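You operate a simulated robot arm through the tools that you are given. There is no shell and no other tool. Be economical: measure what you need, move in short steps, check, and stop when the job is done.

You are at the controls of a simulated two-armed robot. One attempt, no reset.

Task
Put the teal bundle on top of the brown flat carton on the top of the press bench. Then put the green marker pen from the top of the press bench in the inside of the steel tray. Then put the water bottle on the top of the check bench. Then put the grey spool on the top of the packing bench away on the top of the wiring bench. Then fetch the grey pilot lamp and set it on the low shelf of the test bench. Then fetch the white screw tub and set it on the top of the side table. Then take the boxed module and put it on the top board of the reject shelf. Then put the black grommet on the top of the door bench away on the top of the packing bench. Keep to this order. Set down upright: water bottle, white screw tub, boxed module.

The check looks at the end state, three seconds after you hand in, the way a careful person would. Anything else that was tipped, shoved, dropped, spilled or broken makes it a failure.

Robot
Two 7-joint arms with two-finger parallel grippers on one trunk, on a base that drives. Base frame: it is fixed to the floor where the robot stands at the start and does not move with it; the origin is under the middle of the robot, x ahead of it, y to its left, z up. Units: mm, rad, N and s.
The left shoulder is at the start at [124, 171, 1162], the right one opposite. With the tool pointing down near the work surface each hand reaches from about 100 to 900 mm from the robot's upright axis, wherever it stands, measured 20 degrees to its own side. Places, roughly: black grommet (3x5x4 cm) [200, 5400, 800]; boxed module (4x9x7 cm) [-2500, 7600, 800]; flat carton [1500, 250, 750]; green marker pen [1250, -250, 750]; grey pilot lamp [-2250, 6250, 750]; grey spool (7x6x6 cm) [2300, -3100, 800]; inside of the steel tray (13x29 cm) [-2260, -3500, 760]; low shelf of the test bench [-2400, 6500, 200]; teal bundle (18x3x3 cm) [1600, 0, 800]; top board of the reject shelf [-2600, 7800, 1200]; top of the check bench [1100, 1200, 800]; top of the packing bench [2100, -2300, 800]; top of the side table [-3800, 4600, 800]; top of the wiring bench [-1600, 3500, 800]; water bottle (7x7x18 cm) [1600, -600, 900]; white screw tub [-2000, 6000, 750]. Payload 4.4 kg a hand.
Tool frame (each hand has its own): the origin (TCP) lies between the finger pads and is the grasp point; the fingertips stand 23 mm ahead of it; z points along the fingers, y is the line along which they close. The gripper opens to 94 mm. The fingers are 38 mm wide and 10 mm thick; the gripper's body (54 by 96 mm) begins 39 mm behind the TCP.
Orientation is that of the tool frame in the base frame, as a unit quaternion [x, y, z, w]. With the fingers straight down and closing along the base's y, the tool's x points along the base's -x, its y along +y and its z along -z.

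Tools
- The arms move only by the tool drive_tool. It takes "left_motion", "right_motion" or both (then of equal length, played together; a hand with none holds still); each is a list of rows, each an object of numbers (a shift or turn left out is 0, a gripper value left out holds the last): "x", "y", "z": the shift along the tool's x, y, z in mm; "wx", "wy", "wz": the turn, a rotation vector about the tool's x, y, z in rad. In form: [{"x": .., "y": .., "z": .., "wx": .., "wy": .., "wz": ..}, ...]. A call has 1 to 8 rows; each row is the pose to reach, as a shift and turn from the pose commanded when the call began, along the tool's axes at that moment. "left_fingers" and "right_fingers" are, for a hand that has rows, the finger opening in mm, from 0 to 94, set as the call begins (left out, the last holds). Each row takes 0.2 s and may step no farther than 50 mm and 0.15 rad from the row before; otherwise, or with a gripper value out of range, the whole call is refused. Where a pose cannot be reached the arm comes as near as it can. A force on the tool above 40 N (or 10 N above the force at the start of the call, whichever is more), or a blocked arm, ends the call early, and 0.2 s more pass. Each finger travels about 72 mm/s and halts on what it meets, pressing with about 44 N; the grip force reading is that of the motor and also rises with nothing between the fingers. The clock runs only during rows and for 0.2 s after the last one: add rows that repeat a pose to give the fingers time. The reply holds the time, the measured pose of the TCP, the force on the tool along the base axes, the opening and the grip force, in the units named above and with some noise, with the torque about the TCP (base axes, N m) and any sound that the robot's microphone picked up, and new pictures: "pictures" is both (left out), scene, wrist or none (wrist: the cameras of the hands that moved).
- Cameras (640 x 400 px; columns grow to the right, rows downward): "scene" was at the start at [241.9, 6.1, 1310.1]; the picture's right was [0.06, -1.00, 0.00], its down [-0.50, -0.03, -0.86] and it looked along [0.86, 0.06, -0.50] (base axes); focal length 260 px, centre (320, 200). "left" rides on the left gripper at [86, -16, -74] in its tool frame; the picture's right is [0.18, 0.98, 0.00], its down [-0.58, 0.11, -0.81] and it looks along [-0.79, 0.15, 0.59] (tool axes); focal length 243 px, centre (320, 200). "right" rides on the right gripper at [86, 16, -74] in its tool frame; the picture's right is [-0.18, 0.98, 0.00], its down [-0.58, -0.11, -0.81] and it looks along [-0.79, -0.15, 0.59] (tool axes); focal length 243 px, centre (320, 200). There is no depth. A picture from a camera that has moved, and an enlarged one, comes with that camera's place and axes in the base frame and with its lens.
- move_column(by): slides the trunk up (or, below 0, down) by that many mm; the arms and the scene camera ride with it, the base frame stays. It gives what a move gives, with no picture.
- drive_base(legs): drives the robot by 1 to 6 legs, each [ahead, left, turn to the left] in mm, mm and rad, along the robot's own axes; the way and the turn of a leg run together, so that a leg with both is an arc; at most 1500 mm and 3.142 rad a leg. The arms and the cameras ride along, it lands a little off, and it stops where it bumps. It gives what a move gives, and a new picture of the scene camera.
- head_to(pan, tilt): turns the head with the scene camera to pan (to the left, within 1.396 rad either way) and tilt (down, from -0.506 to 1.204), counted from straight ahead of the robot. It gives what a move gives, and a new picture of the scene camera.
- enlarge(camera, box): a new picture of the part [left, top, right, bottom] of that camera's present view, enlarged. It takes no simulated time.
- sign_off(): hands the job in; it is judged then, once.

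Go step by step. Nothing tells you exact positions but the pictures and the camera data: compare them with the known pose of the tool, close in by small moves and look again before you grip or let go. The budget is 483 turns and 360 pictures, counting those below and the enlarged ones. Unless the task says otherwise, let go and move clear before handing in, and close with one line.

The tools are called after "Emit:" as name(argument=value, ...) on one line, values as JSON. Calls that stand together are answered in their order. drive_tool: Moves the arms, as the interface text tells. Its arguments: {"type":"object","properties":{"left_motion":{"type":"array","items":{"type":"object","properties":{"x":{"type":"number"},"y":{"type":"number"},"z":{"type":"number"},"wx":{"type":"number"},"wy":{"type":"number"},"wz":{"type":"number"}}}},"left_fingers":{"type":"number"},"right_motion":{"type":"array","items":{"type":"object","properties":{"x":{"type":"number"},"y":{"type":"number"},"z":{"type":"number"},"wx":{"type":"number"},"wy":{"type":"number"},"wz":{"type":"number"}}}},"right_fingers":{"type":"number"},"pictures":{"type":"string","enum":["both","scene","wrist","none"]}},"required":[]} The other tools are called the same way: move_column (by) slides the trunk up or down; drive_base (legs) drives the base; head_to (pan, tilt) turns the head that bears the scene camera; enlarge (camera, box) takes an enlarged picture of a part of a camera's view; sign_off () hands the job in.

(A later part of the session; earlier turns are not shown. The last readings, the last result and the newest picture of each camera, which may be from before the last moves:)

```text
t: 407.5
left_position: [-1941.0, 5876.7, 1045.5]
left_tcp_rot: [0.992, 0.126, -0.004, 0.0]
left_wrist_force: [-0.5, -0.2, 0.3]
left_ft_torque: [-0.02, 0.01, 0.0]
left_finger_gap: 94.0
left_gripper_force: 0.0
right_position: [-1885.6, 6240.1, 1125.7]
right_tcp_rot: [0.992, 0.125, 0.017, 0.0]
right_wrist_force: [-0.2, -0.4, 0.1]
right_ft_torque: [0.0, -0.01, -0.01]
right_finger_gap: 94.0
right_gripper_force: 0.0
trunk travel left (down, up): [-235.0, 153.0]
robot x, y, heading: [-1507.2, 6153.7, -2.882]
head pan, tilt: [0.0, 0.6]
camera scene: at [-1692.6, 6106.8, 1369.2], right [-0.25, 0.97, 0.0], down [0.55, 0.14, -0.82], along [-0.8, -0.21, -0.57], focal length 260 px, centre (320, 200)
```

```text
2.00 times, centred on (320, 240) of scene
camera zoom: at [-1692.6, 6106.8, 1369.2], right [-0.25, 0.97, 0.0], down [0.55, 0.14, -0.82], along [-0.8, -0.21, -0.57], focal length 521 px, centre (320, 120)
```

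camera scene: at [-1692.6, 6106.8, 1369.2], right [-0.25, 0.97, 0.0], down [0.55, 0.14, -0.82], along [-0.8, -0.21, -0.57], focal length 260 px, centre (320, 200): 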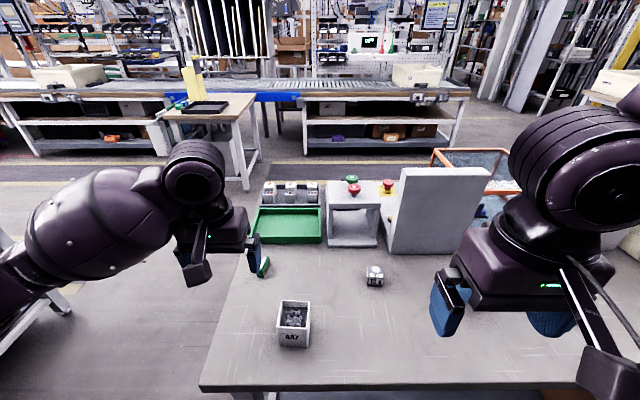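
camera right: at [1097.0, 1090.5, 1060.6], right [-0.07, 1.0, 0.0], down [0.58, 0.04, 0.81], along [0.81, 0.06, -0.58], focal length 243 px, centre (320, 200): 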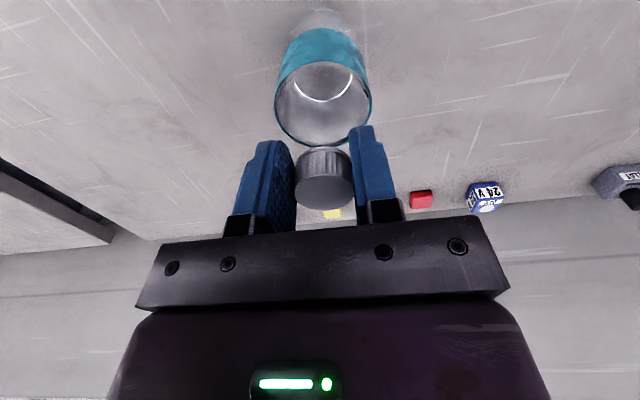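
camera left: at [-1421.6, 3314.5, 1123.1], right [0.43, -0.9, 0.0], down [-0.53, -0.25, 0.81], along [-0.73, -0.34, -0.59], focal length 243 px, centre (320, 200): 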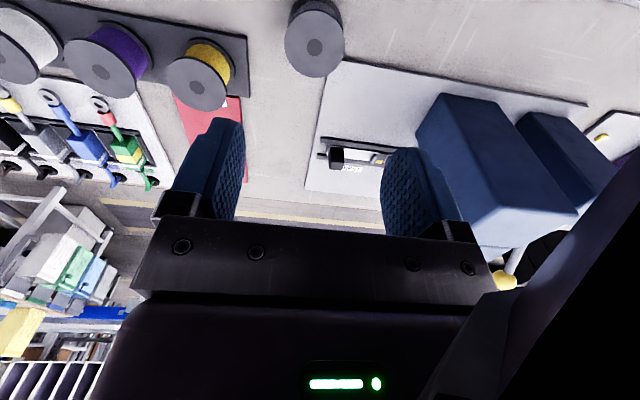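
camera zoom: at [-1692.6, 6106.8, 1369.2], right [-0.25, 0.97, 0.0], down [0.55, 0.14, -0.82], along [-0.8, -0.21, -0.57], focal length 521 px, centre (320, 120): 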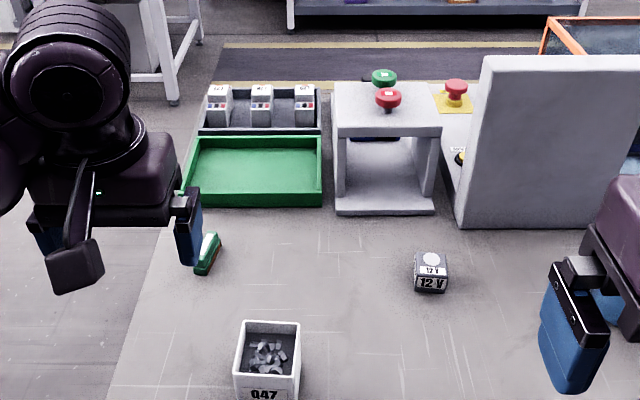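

The lamp is at about (-2177, 6133, 805), and the bench top is near z≈785. I'll bring the right hand over it tilted 30° forward.

Emit:
drive_tool(right_motion=[{"x": -35, "y": 4, "z": 22, "wy": -0.07}, {"x": -70, "y": 8, "z": 45, "wy": -0.14}, {"x": -105, "y": 12, "z": 67, "wy": -0.21}, {"x": -140, "y": 16, "z": 90, "wy": -0.28}, {"x": -175, "y": 20, "z": 110, "wy": -0.35}, {"x": -210, "y": 24, "z": 130, "wy": -0.42}, {"x": -245, "y": 28, "z": 150, "wy": -0.49}, {"x": -280, "y": 31, "z": 170, "wy": -0.55}], pictures="both")

```text
t: 409.3
left_position: [-1940.1, 5876.5, 1046.8]
left_tcp_rot: [0.992, 0.125, -0.005, -0.001]
left_wrist_force: [-0.4, -0.3, 0.0]
left_ft_torque: [-0.01, 0.01, -0.04]
left_finger_gap: 94.2
left_gripper_force: 0.0
right_position: [-2109.9, 6241.3, 1027.7]
right_tcp_rot: [0.959, 0.121, -0.254, 0.034]
right_wrist_force: [0.4, 0.2, -0.1]
right_ft_torque: [0.02, -0.03, -0.02]
right_finger_gap: 94.1
right_gripper_force: 0.1
right hand out of reach, approached as far as the arm can: row 3, 4, 5, 6, 7, 8
trunk travel left (down, up): [-235.0, 153.0]
robot x, y, heading: [-1506.6, 6154.0, -2.884]
head pan, tilt: [0.0, 0.6]
camera scene: at [-1691.9, 6107.1, 1369.3], right [-0.25, 0.97, 0.0], down [0.55, 0.14, -0.83], along [-0.8, -0.21, -0.56], focal length 260 px, centre (320, 200)
camera right: at [-1997.3, 6252.3, 1050.0], right [0.09, -0.99, 0.1], down [-0.13, 0.08, 0.99], along [-0.99, -0.1, -0.12], focal length 243 px, centre (320, 200)
```

scene: 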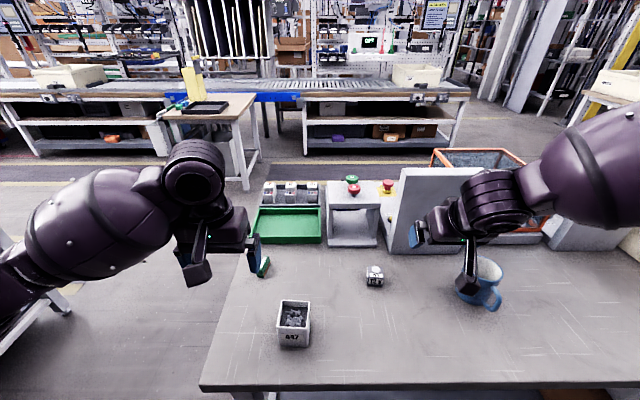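
right: 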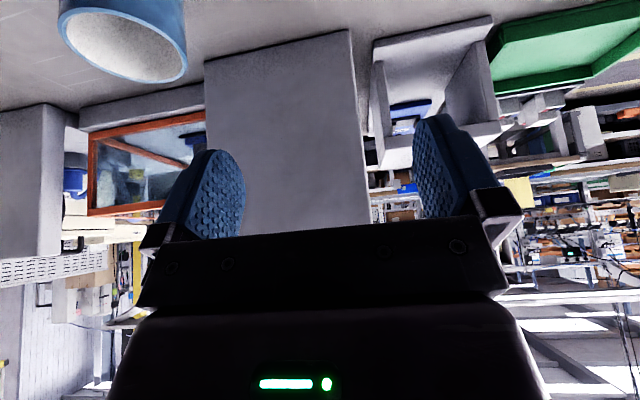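

The right arm is in an awkward elbow-up posture and can't reach there tilted. I'll undo that move and use the left arm instead.

Emit:
drive_tool(right_motion=[{"z": -40, "wy": 0.07}, {"z": -80, "wy": 0.14}, {"z": -110, "x": 20, "wy": 0.21}, {"z": -130, "x": 50, "wy": 0.28}, {"z": -140, "x": 90, "wy": 0.35}, {"z": -140, "x": 130, "wy": 0.42}, {"z": -140, "x": 170, "wy": 0.49}, {"z": -140, "x": 200, "wy": 0.53}], pictures="scene")

```text
t: 411.1
left_position: [-1942.7, 5876.4, 1045.9]
left_tcp_rot: [0.992, 0.126, -0.002, 0.0]
left_wrist_force: [-0.5, 0.5, 0.4]
left_ft_torque: [-0.03, -0.03, -0.01]
left_finger_gap: 94.0
left_gripper_force: 0.1
right_position: [-1910.7, 6292.8, 1069.6]
right_tcp_rot: [0.992, 0.126, -0.009, 0.003]
right_wrist_force: [0.7, 0.2, 0.9]
right_ft_torque: [-0.02, 0.02, 0.01]
right_finger_gap: 94.1
right_gripper_force: 0.1
right hand out of reach, approached as far as the arm can: row 7, 8
trunk travel left (down, up): [-235.0, 153.0]
robot x, y, heading: [-1508.2, 6149.8, -2.881]
head pan, tilt: [0.0, 0.6]
camera scene: at [-1693.5, 6108.2, 1368.8], right [-0.25, 0.97, 0.0], down [0.55, 0.14, -0.82], along [-0.8, -0.21, -0.57], focal length 260 px, centre (320, 200)
```

scene: 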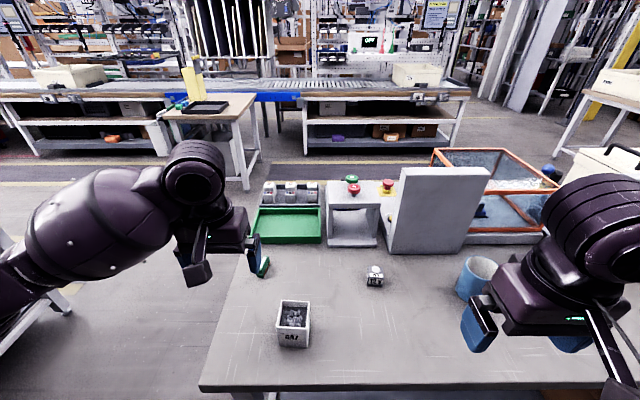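

I'll shift the base right so the lamp is in front of the left arm.

Emit:
drive_base(legs=[[-40, 0, 0], [0, -290, 0]])

```text
t: 414.7
left_position: [-1975.7, 6166.3, 1046.0]
left_tcp_rot: [0.992, 0.126, -0.003, 0.001]
left_wrist_force: [-0.6, 0.2, -0.4]
left_ft_torque: [-0.04, -0.01, 0.0]
left_finger_gap: 93.9
left_gripper_force: 0.1
right_position: [-1942.6, 6581.7, 1070.2]
right_tcp_rot: [0.992, 0.125, -0.009, 0.003]
right_wrist_force: [-1.0, -0.5, 0.7]
right_ft_torque: [-0.03, 0.03, -0.02]
right_finger_gap: 94.3
right_gripper_force: 0.0
trunk travel left (down, up): [-235.0, 153.0]
robot x, y, heading: [-1542.8, 6444.5, -2.885]
head pan, tilt: [0.0, 0.6]
camera scene: at [-1726.2, 6397.7, 1369.4], right [-0.25, 0.97, 0.0], down [0.55, 0.14, -0.83], along [-0.8, -0.21, -0.56], focal length 260 px, centre (320, 200)
```

scene: 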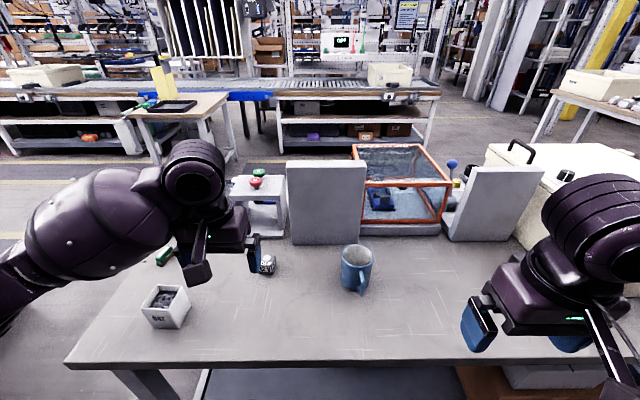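

The lamp is now ahead of the left hand. I'll hover above it with a 30° forward tilt.

Emit:
drive_tool(left_motion=[{"x": -29, "y": -3, "z": 15, "wy": -0.07}, {"x": -58, "y": -5, "z": 30, "wy": -0.14}, {"x": -87, "y": -8, "z": 45, "wy": -0.21}, {"x": -116, "y": -10, "z": 60, "wy": -0.28}, {"x": -145, "y": -13, "z": 75, "wy": -0.35}, {"x": -174, "y": -15, "z": 90, "wy": -0.42}, {"x": -203, "y": -18, "z": 105, "wy": -0.5}], pictures="both")

```text
t: 416.3
left_position: [-2176.9, 6133.3, 943.1]
left_tcp_rot: [0.961, 0.12, -0.249, 0.031]
left_wrist_force: [-0.9, -0.1, 0.1]
left_ft_torque: [-0.02, 0.0, 0.0]
left_finger_gap: 93.9
left_gripper_force: 0.1
right_position: [-1944.3, 6581.3, 1071.1]
right_tcp_rot: [0.992, 0.124, -0.009, 0.003]
right_wrist_force: [-0.3, 0.3, 0.4]
right_ft_torque: [-0.01, -0.04, 0.0]
right_finger_gap: 94.2
right_gripper_force: 0.1
trunk travel left (down, up): [-235.0, 153.0]
robot x, y, heading: [-1543.4, 6442.8, -2.884]
head pan, tilt: [0.0, 0.6]
camera scene: at [-1726.7, 6397.5, 1369.2], right [-0.25, 0.97, 0.0], down [0.55, 0.14, -0.82], along [-0.8, -0.21, -0.57], focal length 260 px, centre (320, 200)
camera left: at [-2072.5, 6176.0, 966.8], right [0.4, -0.91, -0.09], down [-0.08, -0.13, 0.99], along [-0.91, -0.39, -0.13], focal length 243 px, centre (320, 200)
```

scene: 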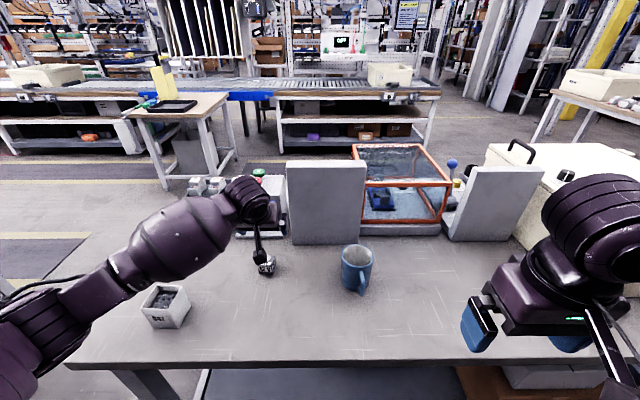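
left: 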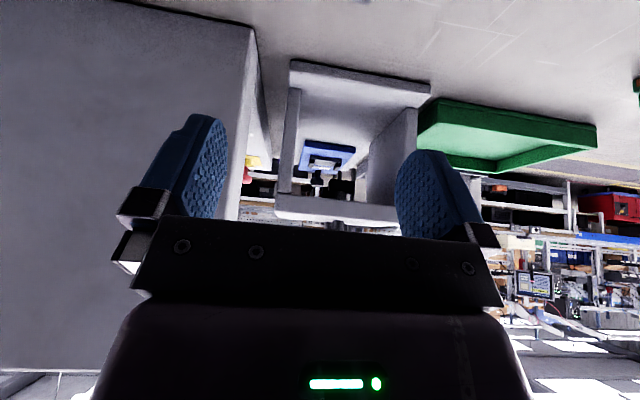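

The wrist view now looks forward past the lamp, so I'll use the scene camera to check alignment.

Emit:
enlarge(camera="scene", box=[210, 200, 322, 300])

```text
4.00 times, centred on (266, 250) of scene
camera zoom: at [-1726.7, 6397.5, 1369.2], right [-0.25, 0.97, 0.0], down [0.55, 0.14, -0.82], along [-0.8, -0.21, -0.57], focal length 1042 px, centre (536, 0)
```

zoom: 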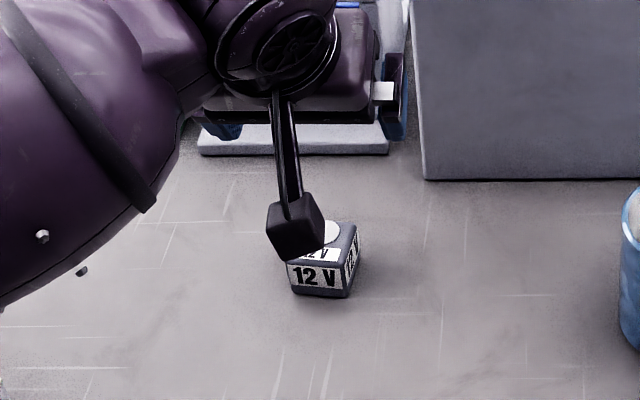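

The lamp is at about (-2174, 6129). I'll descend along vertical to grip height.

Emit:
drive_tool(left_motion=[{"x": 20, "z": 36}, {"x": 40, "z": 72}, {"x": 52, "z": 92}], pictures="none")

Emit:
enlarge(camera="scene", box=[210, 200, 322, 300])

```text
t: 417.1
left_position: [-2177.4, 6133.2, 836.3]
left_tcp_rot: [0.96, 0.122, -0.25, 0.032]
left_wrist_force: [1.0, -0.6, 0.8]
left_ft_torque: [0.03, 0.02, 0.0]
left_finger_gap: 94.2
left_gripper_force: 0.0
right_position: [-1944.0, 6582.3, 1070.5]
right_tcp_rot: [0.992, 0.126, -0.009, 0.003]
right_wrist_force: [0.3, -0.1, 0.8]
right_ft_torque: [0.01, 0.0, 0.02]
right_finger_gap: 93.9
right_gripper_force: 0.1
trunk travel left (down, up): [-235.0, 153.0]
robot x, y, heading: [-1542.8, 6440.7, -2.886]
head pan, tilt: [0.0, 0.6]
```

```text
4.00 times, centred on (266, 250) of scene
camera zoom: at [-1726.3, 6397.4, 1369.3], right [-0.25, 0.97, 0.0], down [0.55, 0.14, -0.82], along [-0.8, -0.21, -0.57], focal length 1042 px, centre (536, 0)
```

zoom: 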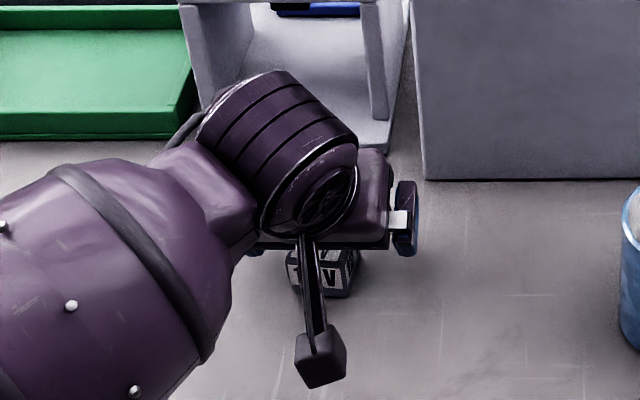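

The lamp is centred under the gripper. I'll lower slightly more and close.

Emit:
drive_tool(left_motion=[{"x": 5, "z": 9}, {"x": 9, "z": 16}], pictures="none")

Emit:
drive_tool(left_motion=[{"z": 0}, {"z": 0}, {"z": 0}, {"z": 0}], left_fingers=15, pictures="wrist")

```text
t: 417.9
left_position: [-2177.3, 6134.7, 829.3]
left_tcp_rot: [0.958, 0.12, -0.258, 0.03]
left_wrist_force: [20.3, 5.2, 27.7]
left_ft_torque: [-1.12, -1.02, 1.25]
left_finger_gap: 94.0
left_gripper_force: 0.1
right_position: [-1939.9, 6583.8, 1071.2]
right_tcp_rot: [0.992, 0.126, -0.012, 0.003]
right_wrist_force: [-0.8, 0.0, -1.0]
right_ft_torque: [-0.01, 0.0, -0.01]
right_finger_gap: 94.0
right_gripper_force: 0.0
trunk travel left (down, up): [-235.0, 153.0]
robot x, y, heading: [-1539.5, 6447.5, -2.887]
head pan, tilt: [0.0, 0.6]
stopped in row 2 (left hand): the force on the tool passed its limit at 45 N (the readings are from after the stop); the commanded pose is now the measured one
```

```text
t: 418.3
left_position: [-2179.6, 6129.3, 829.5]
left_tcp_rot: [0.957, 0.123, -0.259, 0.034]
left_wrist_force: [1.5, 5.1, 13.3]
left_ft_torque: [1.4, 0.18, -0.39]
left_finger_gap: 44.8
left_gripper_force: 13.2
right_position: [-1941.4, 6582.0, 1070.3]
right_tcp_rot: [0.992, 0.126, -0.01, 0.002]
right_wrist_force: [0.1, 0.1, -1.0]
right_ft_torque: [-0.03, -0.03, -0.02]
right_finger_gap: 93.9
right_gripper_force: 0.1
trunk travel left (down, up): [-235.0, 153.0]
robot x, y, heading: [-1541.4, 6446.0, -2.888]
head pan, tilt: [0.0, 0.6]
stopped in row 2 (left hand): the force on the tool passed its limit at 63 N (the readings are from after the stop); the commanded pose is now the measured one
camera left: at [-2074.0, 6173.4, 851.4], right [0.4, -0.91, -0.09], down [-0.06, -0.13, 0.99], along [-0.91, -0.39, -0.11], focal length 243 px, centre (320, 200)
```

left: 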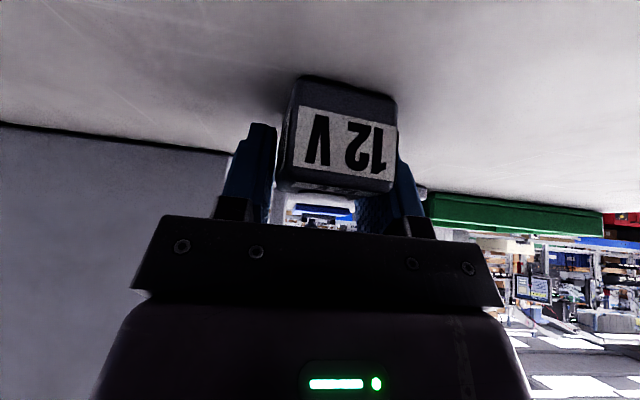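

The fingertips touched the bench, so its top is at z≈800, and that interrupted the close. I'll lift 3 mm and finish closing.

Emit:
drive_tool(left_motion=[{"x": -2, "z": -3}, {"x": -2, "z": -3}, {"x": -2, "z": -3}, {"x": -2, "z": -3}], left_fingers=10, pictures="wrist")

```text
t: 419.3
left_position: [-2179.4, 6130.7, 829.3]
left_tcp_rot: [0.958, 0.122, -0.256, 0.032]
left_wrist_force: [-0.7, -1.0, 4.4]
left_ft_torque: [-0.03, 0.07, 0.03]
left_finger_gap: 39.0
left_gripper_force: 44.5
right_position: [-1944.4, 6581.9, 1071.5]
right_tcp_rot: [0.992, 0.126, -0.01, 0.003]
right_wrist_force: [-0.3, -0.3, 0.0]
right_ft_torque: [0.03, -0.06, 0.01]
right_finger_gap: 93.9
right_gripper_force: 0.1
trunk travel left (down, up): [-235.0, 153.0]
robot x, y, heading: [-1542.7, 6444.3, -2.88]
head pan, tilt: [0.0, 0.6]
camera left: at [-2074.4, 6173.8, 852.1], right [0.4, -0.91, -0.09], down [-0.07, -0.13, 0.99], along [-0.91, -0.39, -0.12], focal length 243 px, centre (320, 200)
```

left: 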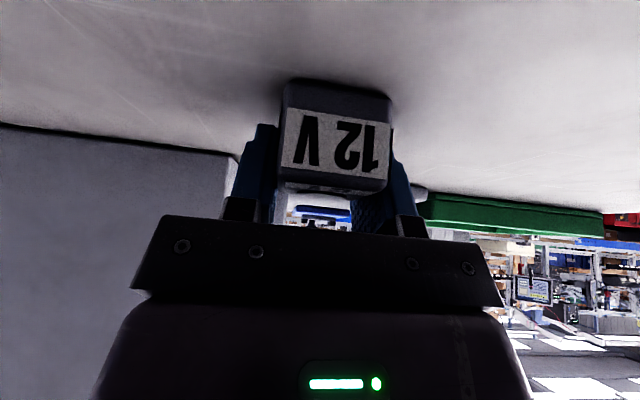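

The lamp is held squarely at 39 mm. I'll lift it and back away to look at the low shelf.

Emit:
drive_tool(left_motion=[{"x": -20, "z": -36}, {"x": -42, "z": -75}, {"x": -64, "z": -114}, {"x": -86, "z": -152}], pictures="none")

Emit:
drive_base(legs=[[-400, 0, 0]])

Emit:
head_to(pan=0.2, tilt=1.0)

```text
t: 420.3
left_position: [-2176.5, 6130.1, 1005.3]
left_tcp_rot: [0.959, 0.121, -0.255, 0.033]
left_wrist_force: [0.1, -0.4, -0.4]
left_ft_torque: [-0.02, 0.04, -0.01]
left_finger_gap: 39.4
left_gripper_force: 43.8
right_position: [-1943.7, 6582.2, 1070.8]
right_tcp_rot: [0.992, 0.126, -0.01, 0.003]
right_wrist_force: [0.1, -0.2, -0.4]
right_ft_torque: [-0.01, -0.02, -0.01]
right_finger_gap: 93.8
right_gripper_force: 0.1
trunk travel left (down, up): [-235.0, 153.0]
robot x, y, heading: [-1542.6, 6445.2, -2.888]
head pan, tilt: [0.0, 0.6]
```

```text
t: 422.8
left_position: [-1789.9, 6231.2, 1006.9]
left_tcp_rot: [0.958, 0.121, -0.257, 0.032]
left_wrist_force: [-0.5, 0.0, -0.6]
left_ft_torque: [0.04, -0.02, 0.03]
left_finger_gap: 39.3
left_gripper_force: 43.9
right_position: [-1554.0, 6682.6, 1070.6]
right_tcp_rot: [0.992, 0.125, -0.01, 0.002]
right_wrist_force: [-0.7, -1.4, -0.4]
right_ft_torque: [0.03, -0.01, 0.01]
right_finger_gap: 94.1
right_gripper_force: 0.1
trunk travel left (down, up): [-235.0, 153.0]
robot x, y, heading: [-1152.0, 6545.2, -2.889]
head pan, tilt: [0.0, 0.6]
camera scene: at [-1337.0, 6498.7, 1369.4], right [-0.25, 0.97, 0.0], down [0.55, 0.14, -0.83], along [-0.8, -0.21, -0.56], focal length 260 px, centre (320, 200)
```

scene: 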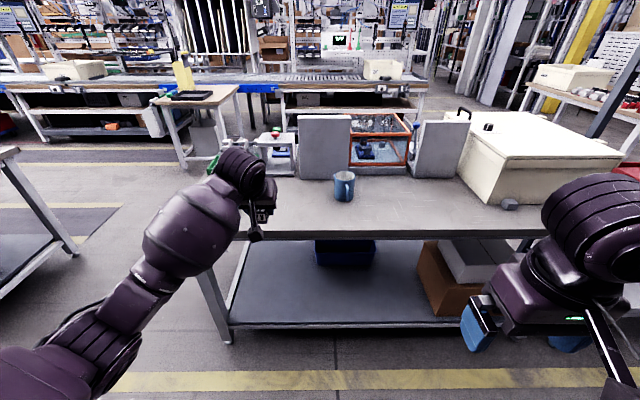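

```text
t: 423.6
left_position: [-1790.4, 6232.1, 1006.0]
left_tcp_rot: [0.958, 0.122, -0.256, 0.032]
left_wrist_force: [0.4, -0.5, -1.0]
left_ft_torque: [0.0, -0.01, 0.0]
left_finger_gap: 39.0
left_gripper_force: 43.6
right_position: [-1555.3, 6683.2, 1070.4]
right_tcp_rot: [0.992, 0.125, -0.009, 0.003]
right_wrist_force: [0.1, -0.4, -0.4]
right_ft_torque: [-0.03, 0.02, -0.01]
right_finger_gap: 93.9
right_gripper_force: 0.1
trunk travel left (down, up): [-235.0, 153.0]
robot x, y, heading: [-1154.1, 6545.4, -2.887]
head pan, tilt: [0.201, 1.0]
camera scene: at [-1314.6, 6490.3, 1337.4], right [-0.44, 0.9, 0.0], down [0.76, 0.37, -0.54], along [-0.49, -0.24, -0.84], focal length 260 px, centre (320, 200)
```

scene: 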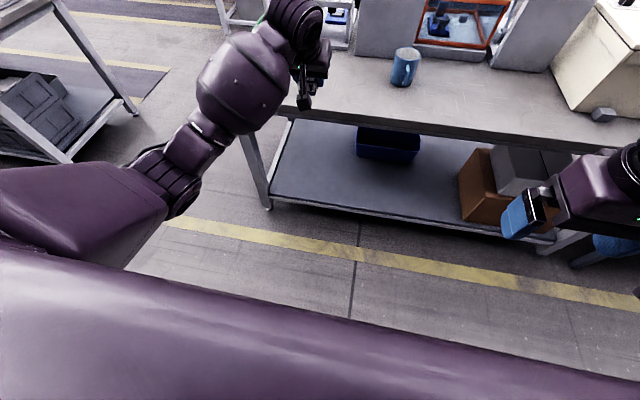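

The shelf front edge is roughly flush with the legs, 50 mm or so behind the top's edge. I'll bring the hand in close and low in front of the bench, then drive it in under the top.

Emit:
drive_tool(left_motion=[{"x": 40, "z": 2}, {"x": 80, "z": 4}, {"x": 120, "z": 5}, {"x": 160, "z": 7}, {"x": 200, "z": 9}, {"x": 240, "z": 10}, {"x": 282, "z": 12}], pictures="none")

Emit:
move_column(by=-200)

```text
t: 425.2
left_position: [-1558.9, 6291.7, 854.7]
left_tcp_rot: [0.958, 0.122, -0.256, 0.033]
left_wrist_force: [-0.1, 0.0, -0.6]
left_ft_torque: [-0.03, -0.01, 0.01]
left_finger_gap: 39.4
left_gripper_force: 44.1
right_position: [-1554.2, 6683.0, 1070.6]
right_tcp_rot: [0.992, 0.125, -0.01, 0.003]
right_wrist_force: [-0.5, -0.5, 0.3]
right_ft_torque: [-0.02, -0.03, -0.02]
right_finger_gap: 94.2
right_gripper_force: 0.1
trunk travel left (down, up): [-235.0, 153.0]
robot x, y, heading: [-1151.7, 6545.7, -2.887]
head pan, tilt: [0.201, 1.0]
```

```text
t: 427.4
left_position: [-1542.2, 6296.8, 630.9]
left_tcp_rot: [0.969, 0.123, -0.211, 0.027]
left_wrist_force: [0.5, -0.4, -1.1]
left_ft_torque: [0.06, 0.03, 0.01]
left_finger_gap: 39.3
left_gripper_force: 44.1
right_position: [-1551.1, 6683.7, 727.1]
right_tcp_rot: [0.944, 0.119, 0.306, -0.039]
right_wrist_force: [-0.3, 0.7, 0.0]
right_ft_torque: [-0.01, 0.01, -0.02]
right_finger_gap: 94.2
right_gripper_force: 0.1
trunk travel left (down, up): [-35.0, 353.0]
robot x, y, heading: [-1155.0, 6547.3, -2.882]
head pan, tilt: [0.201, 1.0]
```

The right hand sagged when the trunk went down, so I'll raise and level it before going in.

Emit:
drive_tool(right_motion=[{"x": 23, "z": -33, "wy": -0.1}, {"x": 47, "z": -66, "wy": -0.2}, {"x": 70, "z": -99, "wy": -0.3}, {"x": 94, "z": -132, "wy": -0.4}, {"x": 117, "z": -165, "wy": -0.5}, {"x": 140, "z": -200, "wy": -0.6}], pictures="scene")

```text
t: 428.8
left_position: [-1540.7, 6295.4, 632.0]
left_tcp_rot: [0.969, 0.124, -0.211, 0.027]
left_wrist_force: [0.4, -0.2, -1.2]
left_ft_torque: [-0.02, 0.06, 0.01]
left_finger_gap: 39.0
left_gripper_force: 44.1
right_position: [-1639.5, 6663.3, 1033.6]
right_tcp_rot: [0.992, 0.125, 0.012, -0.002]
right_wrist_force: [0.9, 1.0, -0.1]
right_ft_torque: [0.02, 0.08, 0.0]
right_finger_gap: 94.1
right_gripper_force: 0.1
right hand out of reach, approached as far as the arm can: row 1, 2, 3, 4, 5, 6
trunk travel left (down, up): [-35.0, 353.0]
robot x, y, heading: [-1155.9, 6543.9, -2.884]
head pan, tilt: [0.201, 1.0]
camera scene: at [-1491.4, 6443.4, 1100.7], right [-0.44, 0.9, 0.0], down [0.75, 0.37, -0.54], along [-0.49, -0.24, -0.84], focal length 260 px, centre (320, 200)
```

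scene: 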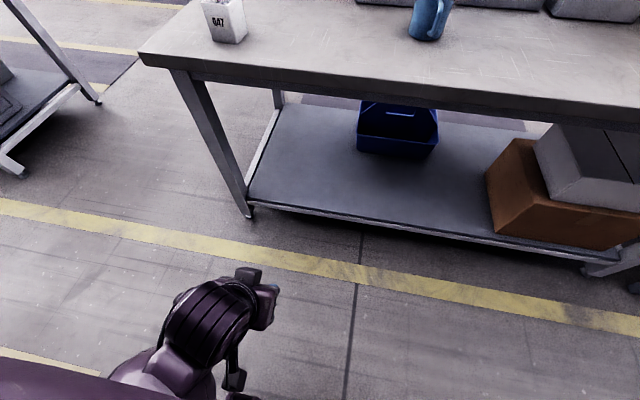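

The torso leans forward when low, so I'll keep a larger distance. I'll lower the hand to about z=285 in front of the bench first.

Emit:
drive_tool(left_motion=[{"x": 18, "z": 40, "wy": -0.02}, {"x": 36, "z": 80, "wy": -0.04}, {"x": 55, "z": 119, "wy": -0.06}, {"x": 73, "z": 159, "wy": -0.08}, {"x": 91, "z": 199, "wy": -0.08}, {"x": 109, "z": 238, "wy": -0.08}, {"x": 127, "z": 278, "wy": -0.08}, {"x": 145, "z": 316, "wy": -0.08}], pictures="scene")

```text
t: 429.9
left_position: [-1578.0, 6272.8, 548.7]
left_tcp_rot: [0.919, 0.142, -0.365, 0.035]
left_wrist_force: [-0.4, -0.4, -0.5]
left_ft_torque: [0.0, 0.02, -0.01]
left_finger_gap: 39.1
left_gripper_force: 44.3
right_position: [-1638.3, 6667.9, 1030.5]
right_tcp_rot: [0.992, 0.125, 0.013, 0.001]
right_wrist_force: [-0.6, 0.1, 0.4]
right_ft_torque: [0.0, -0.05, 0.02]
right_finger_gap: 94.1
right_gripper_force: 0.0
trunk travel left (down, up): [-35.0, 353.0]
robot x, y, heading: [-1153.9, 6543.7, -2.884]
head pan, tilt: [0.201, 1.0]
stopped in row 5 (left hand): the arm was blocked; the commanded pose is now the measured one
camera scene: at [-1490.8, 6448.9, 1100.7], right [-0.44, 0.9, 0.0], down [0.75, 0.37, -0.55], along [-0.49, -0.24, -0.84], focal length 260 px, centre (320, 200)
```

scene: 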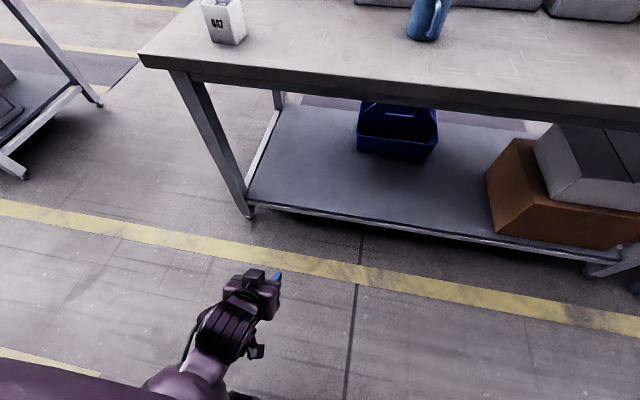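

The folded arm blocked against my own body. I'll back off 250 mm and extend forward while lowering.

Emit:
drive_base(legs=[[-250, 0, 0]])

Emit:
drive_tool(left_motion=[{"x": -40, "y": -2, "z": 36, "wy": 0.04}, {"x": -75, "y": -4, "z": 70, "wy": 0.08}, {"x": -110, "y": -5, "z": 103, "wy": 0.12, "wx": -0.02}, {"x": -140, "y": -7, "z": 135, "wy": 0.16, "wx": -0.03}, {"x": -140, "y": -6, "z": 180, "wy": 0.2, "wx": -0.05}, {"x": -110, "y": -4, "z": 212, "wy": 0.24, "wx": -0.05}, {"x": -80, "y": -2, "z": 244, "wy": 0.24, "wx": -0.05}, {"x": -50, "z": 276, "wy": 0.24, "wx": -0.05}], pictures="scene")

```text
t: 431.6
left_position: [-1430.0, 6311.8, 548.7]
left_tcp_rot: [0.919, 0.145, -0.366, 0.03]
left_wrist_force: [-0.1, -0.4, -0.5]
left_ft_torque: [0.01, 0.03, -0.02]
left_finger_gap: 39.2
left_gripper_force: 43.8
right_position: [-1494.1, 6700.8, 1028.9]
right_tcp_rot: [0.992, 0.125, 0.015, 0.0]
right_wrist_force: [-0.4, -0.3, 0.4]
right_ft_torque: [0.03, -0.03, 0.05]
right_finger_gap: 94.2
right_gripper_force: 0.0
trunk travel left (down, up): [-35.0, 353.0]
robot x, y, heading: [-1007.5, 6582.0, -2.886]
head pan, tilt: [0.201, 1.0]
stopped in leg 1: the robot was blocked; the commanded pose is now the measured one
camera scene: at [-1345.3, 6482.4, 1099.2], right [-0.44, 0.9, 0.0], down [0.75, 0.37, -0.54], along [-0.49, -0.24, -0.84], focal length 260 px, centre (320, 200)
```

scene: 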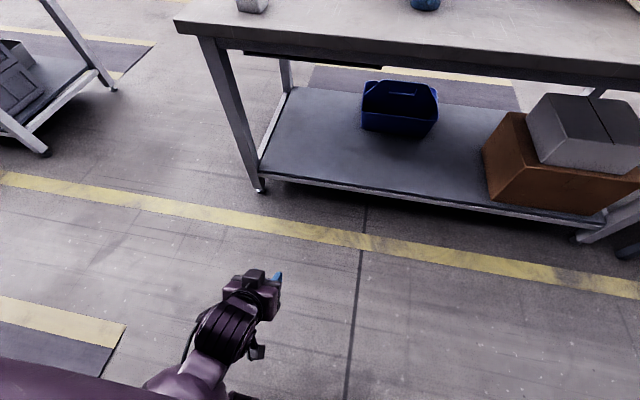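

```text
refused: row 1 steps farther than a row can; nothing moved
```

I bumped something behind while backing, so I'll move forward a little. Then I'll redo the arm move with smaller steps.

Emit:
drive_base(legs=[[40, 0, 0]])

Emit:
drive_tool(left_motion=[{"x": -34, "y": -2, "z": 32, "wy": 0.04}, {"x": -68, "y": -4, "z": 64, "wy": 0.08}, {"x": -102, "y": -5, "z": 96, "wy": 0.12, "wx": -0.02}, {"x": -130, "y": -7, "z": 128, "wy": 0.16, "wx": -0.03}, {"x": -130, "y": -6, "z": 172, "wy": 0.2, "wx": -0.05}, {"x": -105, "y": -4, "z": 206, "wy": 0.24, "wx": -0.05}, {"x": -75, "y": -2, "z": 240, "wy": 0.24, "wx": -0.05}, {"x": -45, "z": 274, "wy": 0.24, "wx": -0.05}], pictures="scene")

```text
t: 432.5
left_position: [-1470.1, 6301.4, 549.3]
left_tcp_rot: [0.919, 0.145, -0.365, 0.032]
left_wrist_force: [-0.3, -0.2, 0.3]
left_ft_torque: [-0.01, 0.02, 0.01]
left_finger_gap: 39.5
left_gripper_force: 43.8
right_position: [-1532.0, 6692.8, 1031.8]
right_tcp_rot: [0.992, 0.125, 0.013, -0.001]
right_wrist_force: [-0.4, -0.4, 0.7]
right_ft_torque: [0.04, -0.04, 0.03]
right_finger_gap: 94.2
right_gripper_force: 0.0
trunk travel left (down, up): [-35.0, 353.0]
robot x, y, heading: [-1044.7, 6572.7, -2.885]
head pan, tilt: [0.201, 1.0]
camera scene: at [-1381.8, 6473.2, 1100.6], right [-0.44, 0.9, 0.0], down [0.75, 0.37, -0.54], along [-0.49, -0.24, -0.84], focal length 260 px, centre (320, 200)
```

scene: 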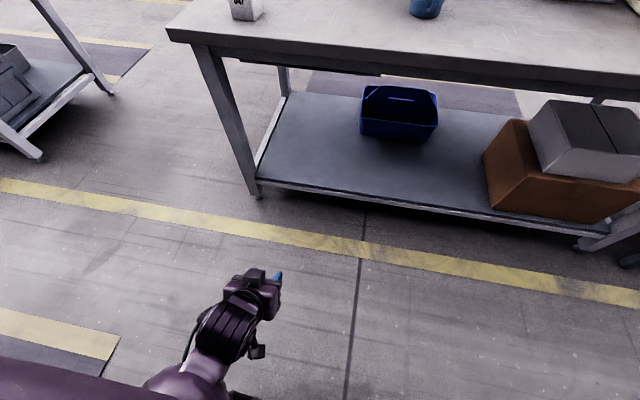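

```text
t: 433.5
left_position: [-1545.8, 6252.7, 538.7]
left_tcp_rot: [0.949, 0.176, -0.257, 0.048]
left_wrist_force: [-0.4, -0.6, -0.4]
left_ft_torque: [0.0, -0.02, 0.0]
left_finger_gap: 39.2
left_gripper_force: 43.6
right_position: [-1508.7, 6708.5, 1053.1]
right_tcp_rot: [0.992, 0.126, -0.011, 0.008]
right_wrist_force: [2.0, 0.9, -0.4]
right_ft_torque: [-0.05, 0.06, -0.05]
right_finger_gap: 94.1
right_gripper_force: 0.1
trunk travel left (down, up): [-35.0, 353.0]
robot x, y, heading: [-1042.6, 6573.5, -2.881]
head pan, tilt: [0.201, 1.0]
stopped in row 5 (left hand): the arm was blocked; the commanded pose is now the measured one
camera scene: at [-1356.2, 6491.1, 1118.6], right [-0.44, 0.9, -0.01], down [0.74, 0.36, -0.56], along [-0.5, -0.26, -0.83], focal length 260 px, centre (320, 200)
```

scene: 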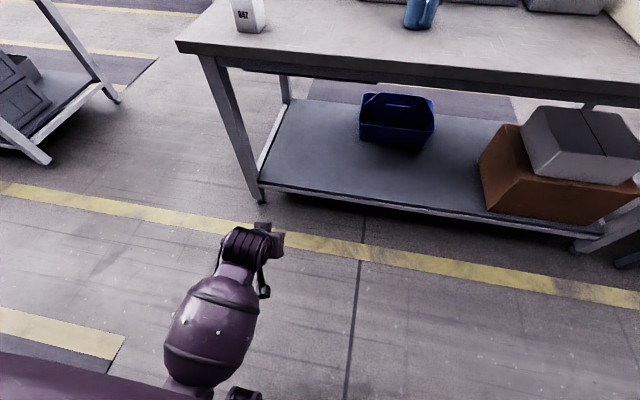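

The elbow is touching my own base. I'll extend forward first, and only then go down.

Emit:
drive_tool(left_motion=[{"x": -38, "y": -5, "z": 22}, {"x": -77, "y": -10, "z": 45}, {"x": -115, "y": -15, "z": 67}, {"x": -154, "y": -20, "z": 90}], pictures="none")

Emit:
drive_tool(left_motion=[{"x": 20, "z": 34}, {"x": 40, "z": 69}, {"x": 60, "z": 103}, {"x": 80, "z": 138}, {"x": 101, "z": 173}, {"x": 121, "z": 207}], pictures="scene")

```text
t: 434.1
left_position: [-1541.9, 6239.9, 531.9]
left_tcp_rot: [0.948, 0.2, -0.244, 0.044]
left_wrist_force: [0.1, -0.9, -1.8]
left_ft_torque: [-0.01, 0.02, 0.0]
left_finger_gap: 39.2
left_gripper_force: 44.6
right_position: [-1506.0, 6709.3, 1054.8]
right_tcp_rot: [0.992, 0.128, -0.015, 0.009]
right_wrist_force: [1.3, -0.2, -0.2]
right_ft_torque: [-0.02, 0.06, 0.02]
right_finger_gap: 93.9
right_gripper_force: 0.1
trunk travel left (down, up): [-35.0, 353.0]
robot x, y, heading: [-1046.9, 6576.5, -2.883]
head pan, tilt: [0.201, 1.0]
stopped in row 3 (left hand): the arm was blocked; the commanded pose is now the measured one
```

```text
t: 434.7
left_position: [-1565.7, 6231.3, 550.4]
left_tcp_rot: [0.919, 0.209, -0.332, 0.044]
left_wrist_force: [-0.3, -0.7, -1.3]
left_ft_torque: [0.01, 0.04, -0.01]
left_finger_gap: 39.5
left_gripper_force: 44.7
right_position: [-1510.7, 6709.6, 1053.4]
right_tcp_rot: [0.992, 0.126, -0.013, 0.008]
right_wrist_force: [0.4, 1.2, 1.4]
right_ft_torque: [-0.07, 0.06, 0.0]
right_finger_gap: 94.0
right_gripper_force: 0.1
trunk travel left (down, up): [-35.0, 353.0]
robot x, y, heading: [-1039.8, 6572.6, -2.879]
head pan, tilt: [0.201, 1.0]
stopped in row 2 (left hand): the arm was blocked; the commanded pose is now the measured one
camera scene: at [-1357.4, 6490.5, 1119.0], right [-0.44, 0.9, -0.01], down [0.74, 0.36, -0.56], along [-0.5, -0.26, -0.83], focal length 260 px, centre (320, 200)
```

scene: 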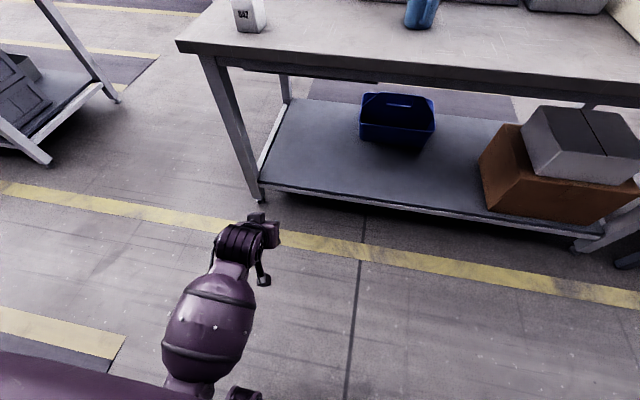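

The arm is wedged against the base. I'll raise the trunk to free the elbow, then extend forward.

Emit:
move_column(by=120)

Emit:
head_to(pan=0.4, tilt=1.1)

```text
t: 436.2
left_position: [-1564.3, 6224.4, 617.6]
left_tcp_rot: [0.932, 0.209, -0.294, 0.039]
left_wrist_force: [0.8, 0.4, -1.0]
left_ft_torque: [-0.03, 0.0, 0.02]
left_finger_gap: 39.5
left_gripper_force: 43.9
right_position: [-1535.3, 6689.9, 1149.4]
right_tcp_rot: [0.992, 0.126, 0.015, -0.002]
right_wrist_force: [0.1, 0.3, 0.1]
right_ft_torque: [0.01, 0.0, 0.01]
right_finger_gap: 94.0
right_gripper_force: 0.1
trunk travel left (down, up): [-155.0, 233.0]
robot x, y, heading: [-1046.6, 6573.8, -2.88]
head pan, tilt: [0.201, 1.0]
```

```text
t: 436.9
left_position: [-1564.7, 6224.9, 619.4]
left_tcp_rot: [0.932, 0.208, -0.295, 0.039]
left_wrist_force: [-0.2, -0.4, -0.3]
left_ft_torque: [-0.02, 0.03, 0.0]
left_finger_gap: 39.4
left_gripper_force: 43.9
right_position: [-1532.9, 6689.7, 1151.6]
right_tcp_rot: [0.992, 0.126, 0.014, -0.002]
right_wrist_force: [-1.0, 0.6, 0.0]
right_ft_torque: [-0.02, 0.02, 0.01]
right_finger_gap: 94.0
right_gripper_force: 0.1
trunk travel left (down, up): [-155.0, 233.0]
robot x, y, heading: [-1043.2, 6573.4, -2.882]
head pan, tilt: [0.4, 1.1]
camera scene: at [-1262.6, 6491.7, 1241.9], right [-0.61, 0.79, 0.0], down [0.71, 0.54, -0.45], along [-0.36, -0.28, -0.89], focal length 260 px, centre (320, 200)
```

scene: 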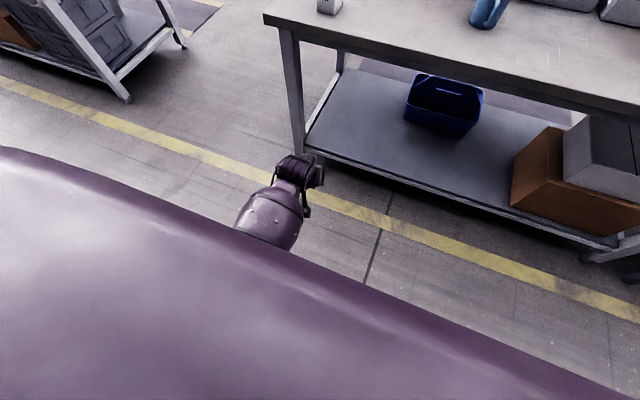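

I'll move the hand outward to the left so the elbow can swing clear of my torso, then go down.

Emit:
drive_tool(left_motion=[{"y": 40}, {"y": 80}, {"y": 120}, {"y": 150}], pictures="none")

Emit:
drive_tool(left_motion=[{"x": 22, "z": 33}, {"x": 45, "z": 66}, {"x": 68, "z": 99}, {"x": 90, "z": 132}, {"x": 112, "z": 165}, {"x": 135, "z": 198}], pictures="scene")

```text
t: 437.9
left_position: [-1501.9, 6088.4, 613.0]
left_tcp_rot: [0.931, 0.209, -0.296, 0.039]
left_wrist_force: [-0.8, -0.3, -0.8]
left_ft_torque: [-0.02, 0.01, 0.01]
left_finger_gap: 39.3
left_gripper_force: 44.7
right_position: [-1532.7, 6689.0, 1151.2]
right_tcp_rot: [0.992, 0.126, 0.013, -0.002]
right_wrist_force: [0.5, 0.6, -0.1]
right_ft_torque: [-0.02, 0.0, -0.02]
right_finger_gap: 93.7
right_gripper_force: 0.0
trunk travel left (down, up): [-155.0, 233.0]
robot x, y, heading: [-1043.6, 6570.2, -2.876]
head pan, tilt: [0.4, 1.1]
```

```text
t: 439.3
left_position: [-1508.4, 6098.0, 372.3]
left_tcp_rot: [0.932, 0.209, -0.294, 0.039]
left_wrist_force: [1.6, 0.7, -2.2]
left_ft_torque: [-0.07, 0.16, -0.01]
left_finger_gap: 39.1
left_gripper_force: 44.1
right_position: [-1533.8, 6690.3, 1150.3]
right_tcp_rot: [0.992, 0.127, 0.014, -0.002]
right_wrist_force: [-0.4, 0.7, -0.5]
right_ft_torque: [-0.03, 0.0, 0.01]
right_finger_gap: 94.0
right_gripper_force: 0.1
trunk travel left (down, up): [-155.0, 233.0]
robot x, y, heading: [-1042.7, 6573.4, -2.887]
head pan, tilt: [0.4, 1.1]
camera scene: at [-1263.4, 6491.9, 1241.5], right [-0.61, 0.79, 0.0], down [0.71, 0.54, -0.45], along [-0.36, -0.28, -0.89], focal length 260 px, centre (320, 200)
```

scene: 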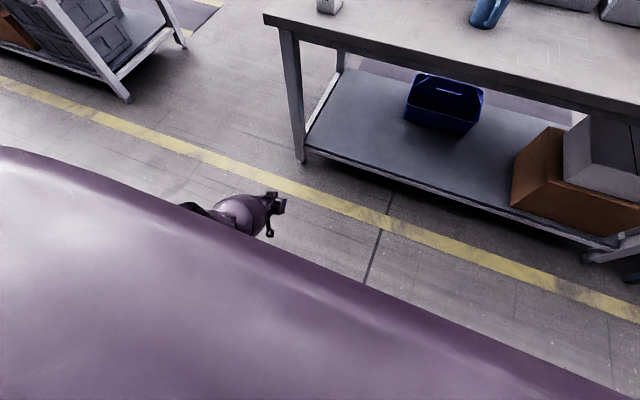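

That works: the hand is at z=372. I'll shift the base right to keep clear of the bench leg and drive partway in.

Emit:
drive_base(legs=[[0, -130, 0], [280, 0, 0]])

Emit:
head_to(pan=0.5, tilt=0.9)

```text
t: 442.7
left_position: [-1812.4, 6152.9, 372.5]
left_tcp_rot: [0.932, 0.209, -0.295, 0.039]
left_wrist_force: [-0.3, -0.1, -0.9]
left_ft_torque: [-0.03, -0.01, -0.01]
left_finger_gap: 39.3
left_gripper_force: 43.6
right_position: [-1838.3, 6742.7, 1150.3]
right_tcp_rot: [0.992, 0.126, 0.014, -0.002]
right_wrist_force: [0.0, -0.8, 0.0]
right_ft_torque: [0.01, 0.0, 0.03]
right_finger_gap: 94.0
right_gripper_force: 0.1
trunk travel left (down, up): [-155.0, 233.0]
robot x, y, heading: [-1348.1, 6625.1, -2.882]
head pan, tilt: [0.4, 1.1]
camera scene: at [-1566.8, 6545.4, 1241.8], right [-0.61, 0.79, 0.0], down [0.7, 0.55, -0.45], along [-0.36, -0.28, -0.89], focal length 260 px, centre (320, 200)
```

scene: 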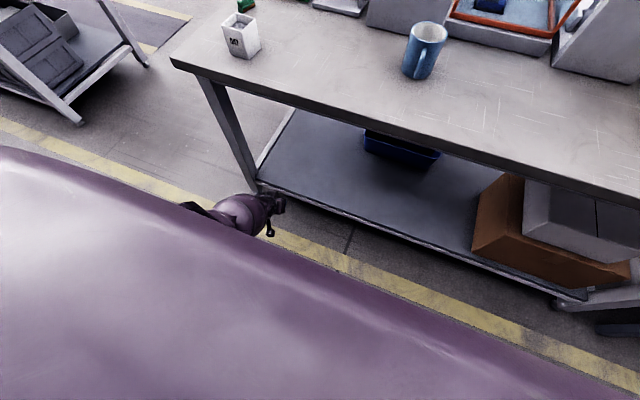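

```text
t: 443.4
left_position: [-1811.1, 6153.2, 372.5]
left_tcp_rot: [0.931, 0.209, -0.295, 0.039]
left_wrist_force: [-0.1, 0.1, 0.7]
left_ft_torque: [-0.01, 0.0, 0.05]
left_finger_gap: 39.3
left_gripper_force: 44.5
right_position: [-1837.9, 6743.3, 1150.0]
right_tcp_rot: [0.992, 0.127, 0.014, -0.002]
right_wrist_force: [-0.3, 0.4, -0.3]
right_ft_torque: [-0.04, -0.02, 0.01]
right_finger_gap: 94.2
right_gripper_force: 0.2
trunk travel left (down, up): [-155.0, 233.0]
robot x, y, heading: [-1349.8, 6628.8, -2.883]
head pan, tilt: [0.499, 0.901]
camera scene: at [-1571.1, 6532.3, 1255.7], right [-0.69, 0.73, 0.0], down [0.57, 0.54, -0.62], along [-0.45, -0.43, -0.78], focal length 260 px, centre (320, 200)
```

scene: 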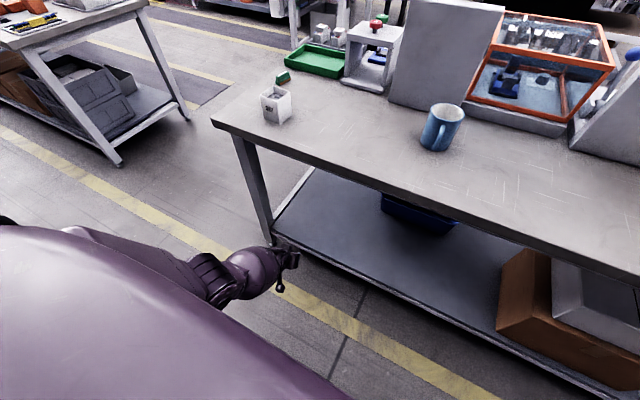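

The shelf front edge is about 135 mm ahead of the TCP. I'll drive 200 mm further in, then look from the wrist camera.

Emit:
drive_base(legs=[[200, 0, 0]])

Emit:
drive_tool(left_motion=[{"z": 0}], pictures="both")

```text
t: 445.0
left_position: [-2004.1, 6101.7, 372.0]
left_tcp_rot: [0.932, 0.208, -0.295, 0.039]
left_wrist_force: [-0.2, 0.4, -1.0]
left_ft_torque: [-0.02, 0.02, 0.01]
left_finger_gap: 39.2
left_gripper_force: 43.8
right_position: [-2029.0, 6692.7, 1150.4]
right_tcp_rot: [0.992, 0.127, 0.013, -0.001]
right_wrist_force: [0.0, -0.1, -0.5]
right_ft_torque: [-0.02, 0.0, 0.02]
right_finger_gap: 94.0
right_gripper_force: 0.0
trunk travel left (down, up): [-155.0, 233.0]
robot x, y, heading: [-1538.9, 6584.9, -2.886]
head pan, tilt: [0.499, 0.901]
camera scene: at [-1763.9, 6481.7, 1255.6], right [-0.69, 0.73, 0.0], down [0.57, 0.54, -0.62], along [-0.45, -0.43, -0.78], focal length 260 px, centre (320, 200)
```

scene: 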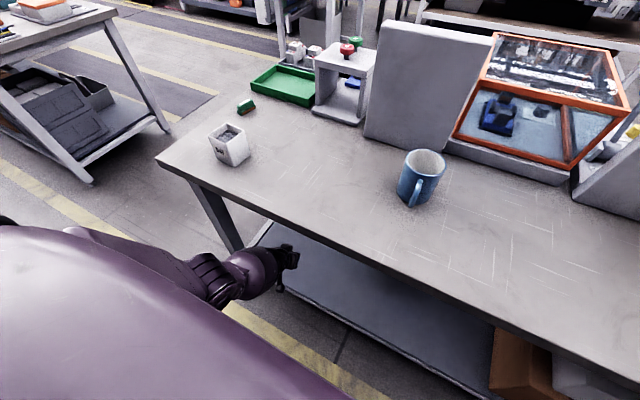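

```text
t: 445.4
left_position: [-2004.7, 6102.2, 372.0]
left_tcp_rot: [0.932, 0.208, -0.295, 0.039]
left_wrist_force: [0.0, -0.2, -0.6]
left_ft_torque: [0.04, 0.01, 0.02]
left_finger_gap: 39.1
left_gripper_force: 43.8
right_position: [-2029.6, 6692.3, 1151.3]
right_tcp_rot: [0.992, 0.125, 0.013, -0.001]
right_wrist_force: [-0.3, -0.3, -0.1]
right_ft_torque: [0.03, -0.02, 0.0]
right_finger_gap: 93.9
right_gripper_force: 0.0
trunk travel left (down, up): [-155.0, 233.0]
robot x, y, heading: [-1539.0, 6574.5, -2.882]
head pan, tilt: [0.499, 0.901]
camera scene: at [-1763.4, 6481.9, 1255.7], right [-0.69, 0.73, 0.0], down [0.57, 0.54, -0.62], along [-0.45, -0.43, -0.78], focal length 260 px, centre (320, 200)
camera left: at [-1906.3, 6163.4, 386.8], right [0.54, -0.83, -0.15], down [0.05, -0.15, 0.99], along [-0.84, -0.54, -0.05], focal length 243 px, centre (320, 200)
```

scene: 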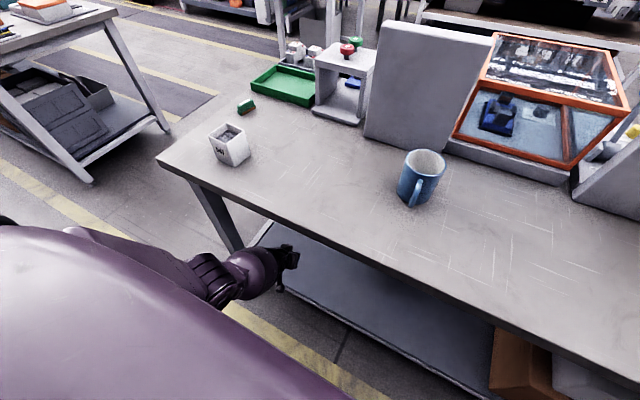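
left: 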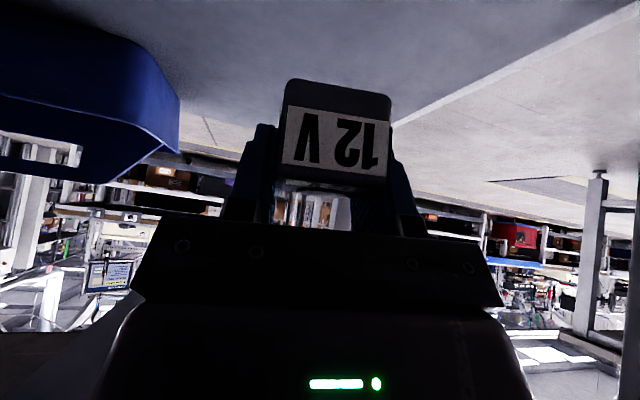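

The hand is over the shelf, about 50 mm past its front edge. I'll extend 40 mm more, fix the tilt, and lower partway.

Emit:
drive_tool(left_motion=[{"x": -32, "y": -7, "z": 23, "wy": 0.03}, {"x": -10, "y": -5, "z": 56, "wy": 0.06}, {"x": 13, "y": -3, "z": 89, "wy": 0.09}, {"x": 36, "y": -1, "z": 122, "wy": 0.09}], pictures="wrist")

```text
t: 446.4
left_position: [-1999.7, 6113.6, 359.5]
left_tcp_rot: [0.944, 0.21, -0.253, 0.03]
left_wrist_force: [-0.9, 0.6, -0.6]
left_ft_torque: [-0.03, 0.04, -0.03]
left_finger_gap: 39.3
left_gripper_force: 44.0
left hand out of reach, approached as far as the arm can: row 1, 2, 3, 4
right_position: [-2029.7, 6694.8, 1150.5]
right_tcp_rot: [0.992, 0.125, 0.014, -0.001]
right_wrist_force: [-0.2, 0.0, -0.3]
right_ft_torque: [-0.01, -0.01, -0.03]
right_finger_gap: 93.8
right_gripper_force: 0.1
trunk travel left (down, up): [-155.0, 233.0]
robot x, y, heading: [-1538.0, 6576.8, -2.889]
head pan, tilt: [0.499, 0.901]
camera left: at [-1902.6, 6173.4, 384.7], right [0.55, -0.82, -0.14], down [-0.04, -0.19, 0.98], along [-0.83, -0.53, -0.14], focal length 243 px, centre (320, 200)
```

left: 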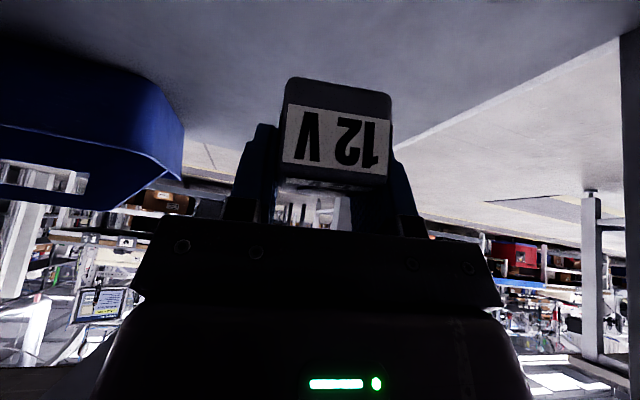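

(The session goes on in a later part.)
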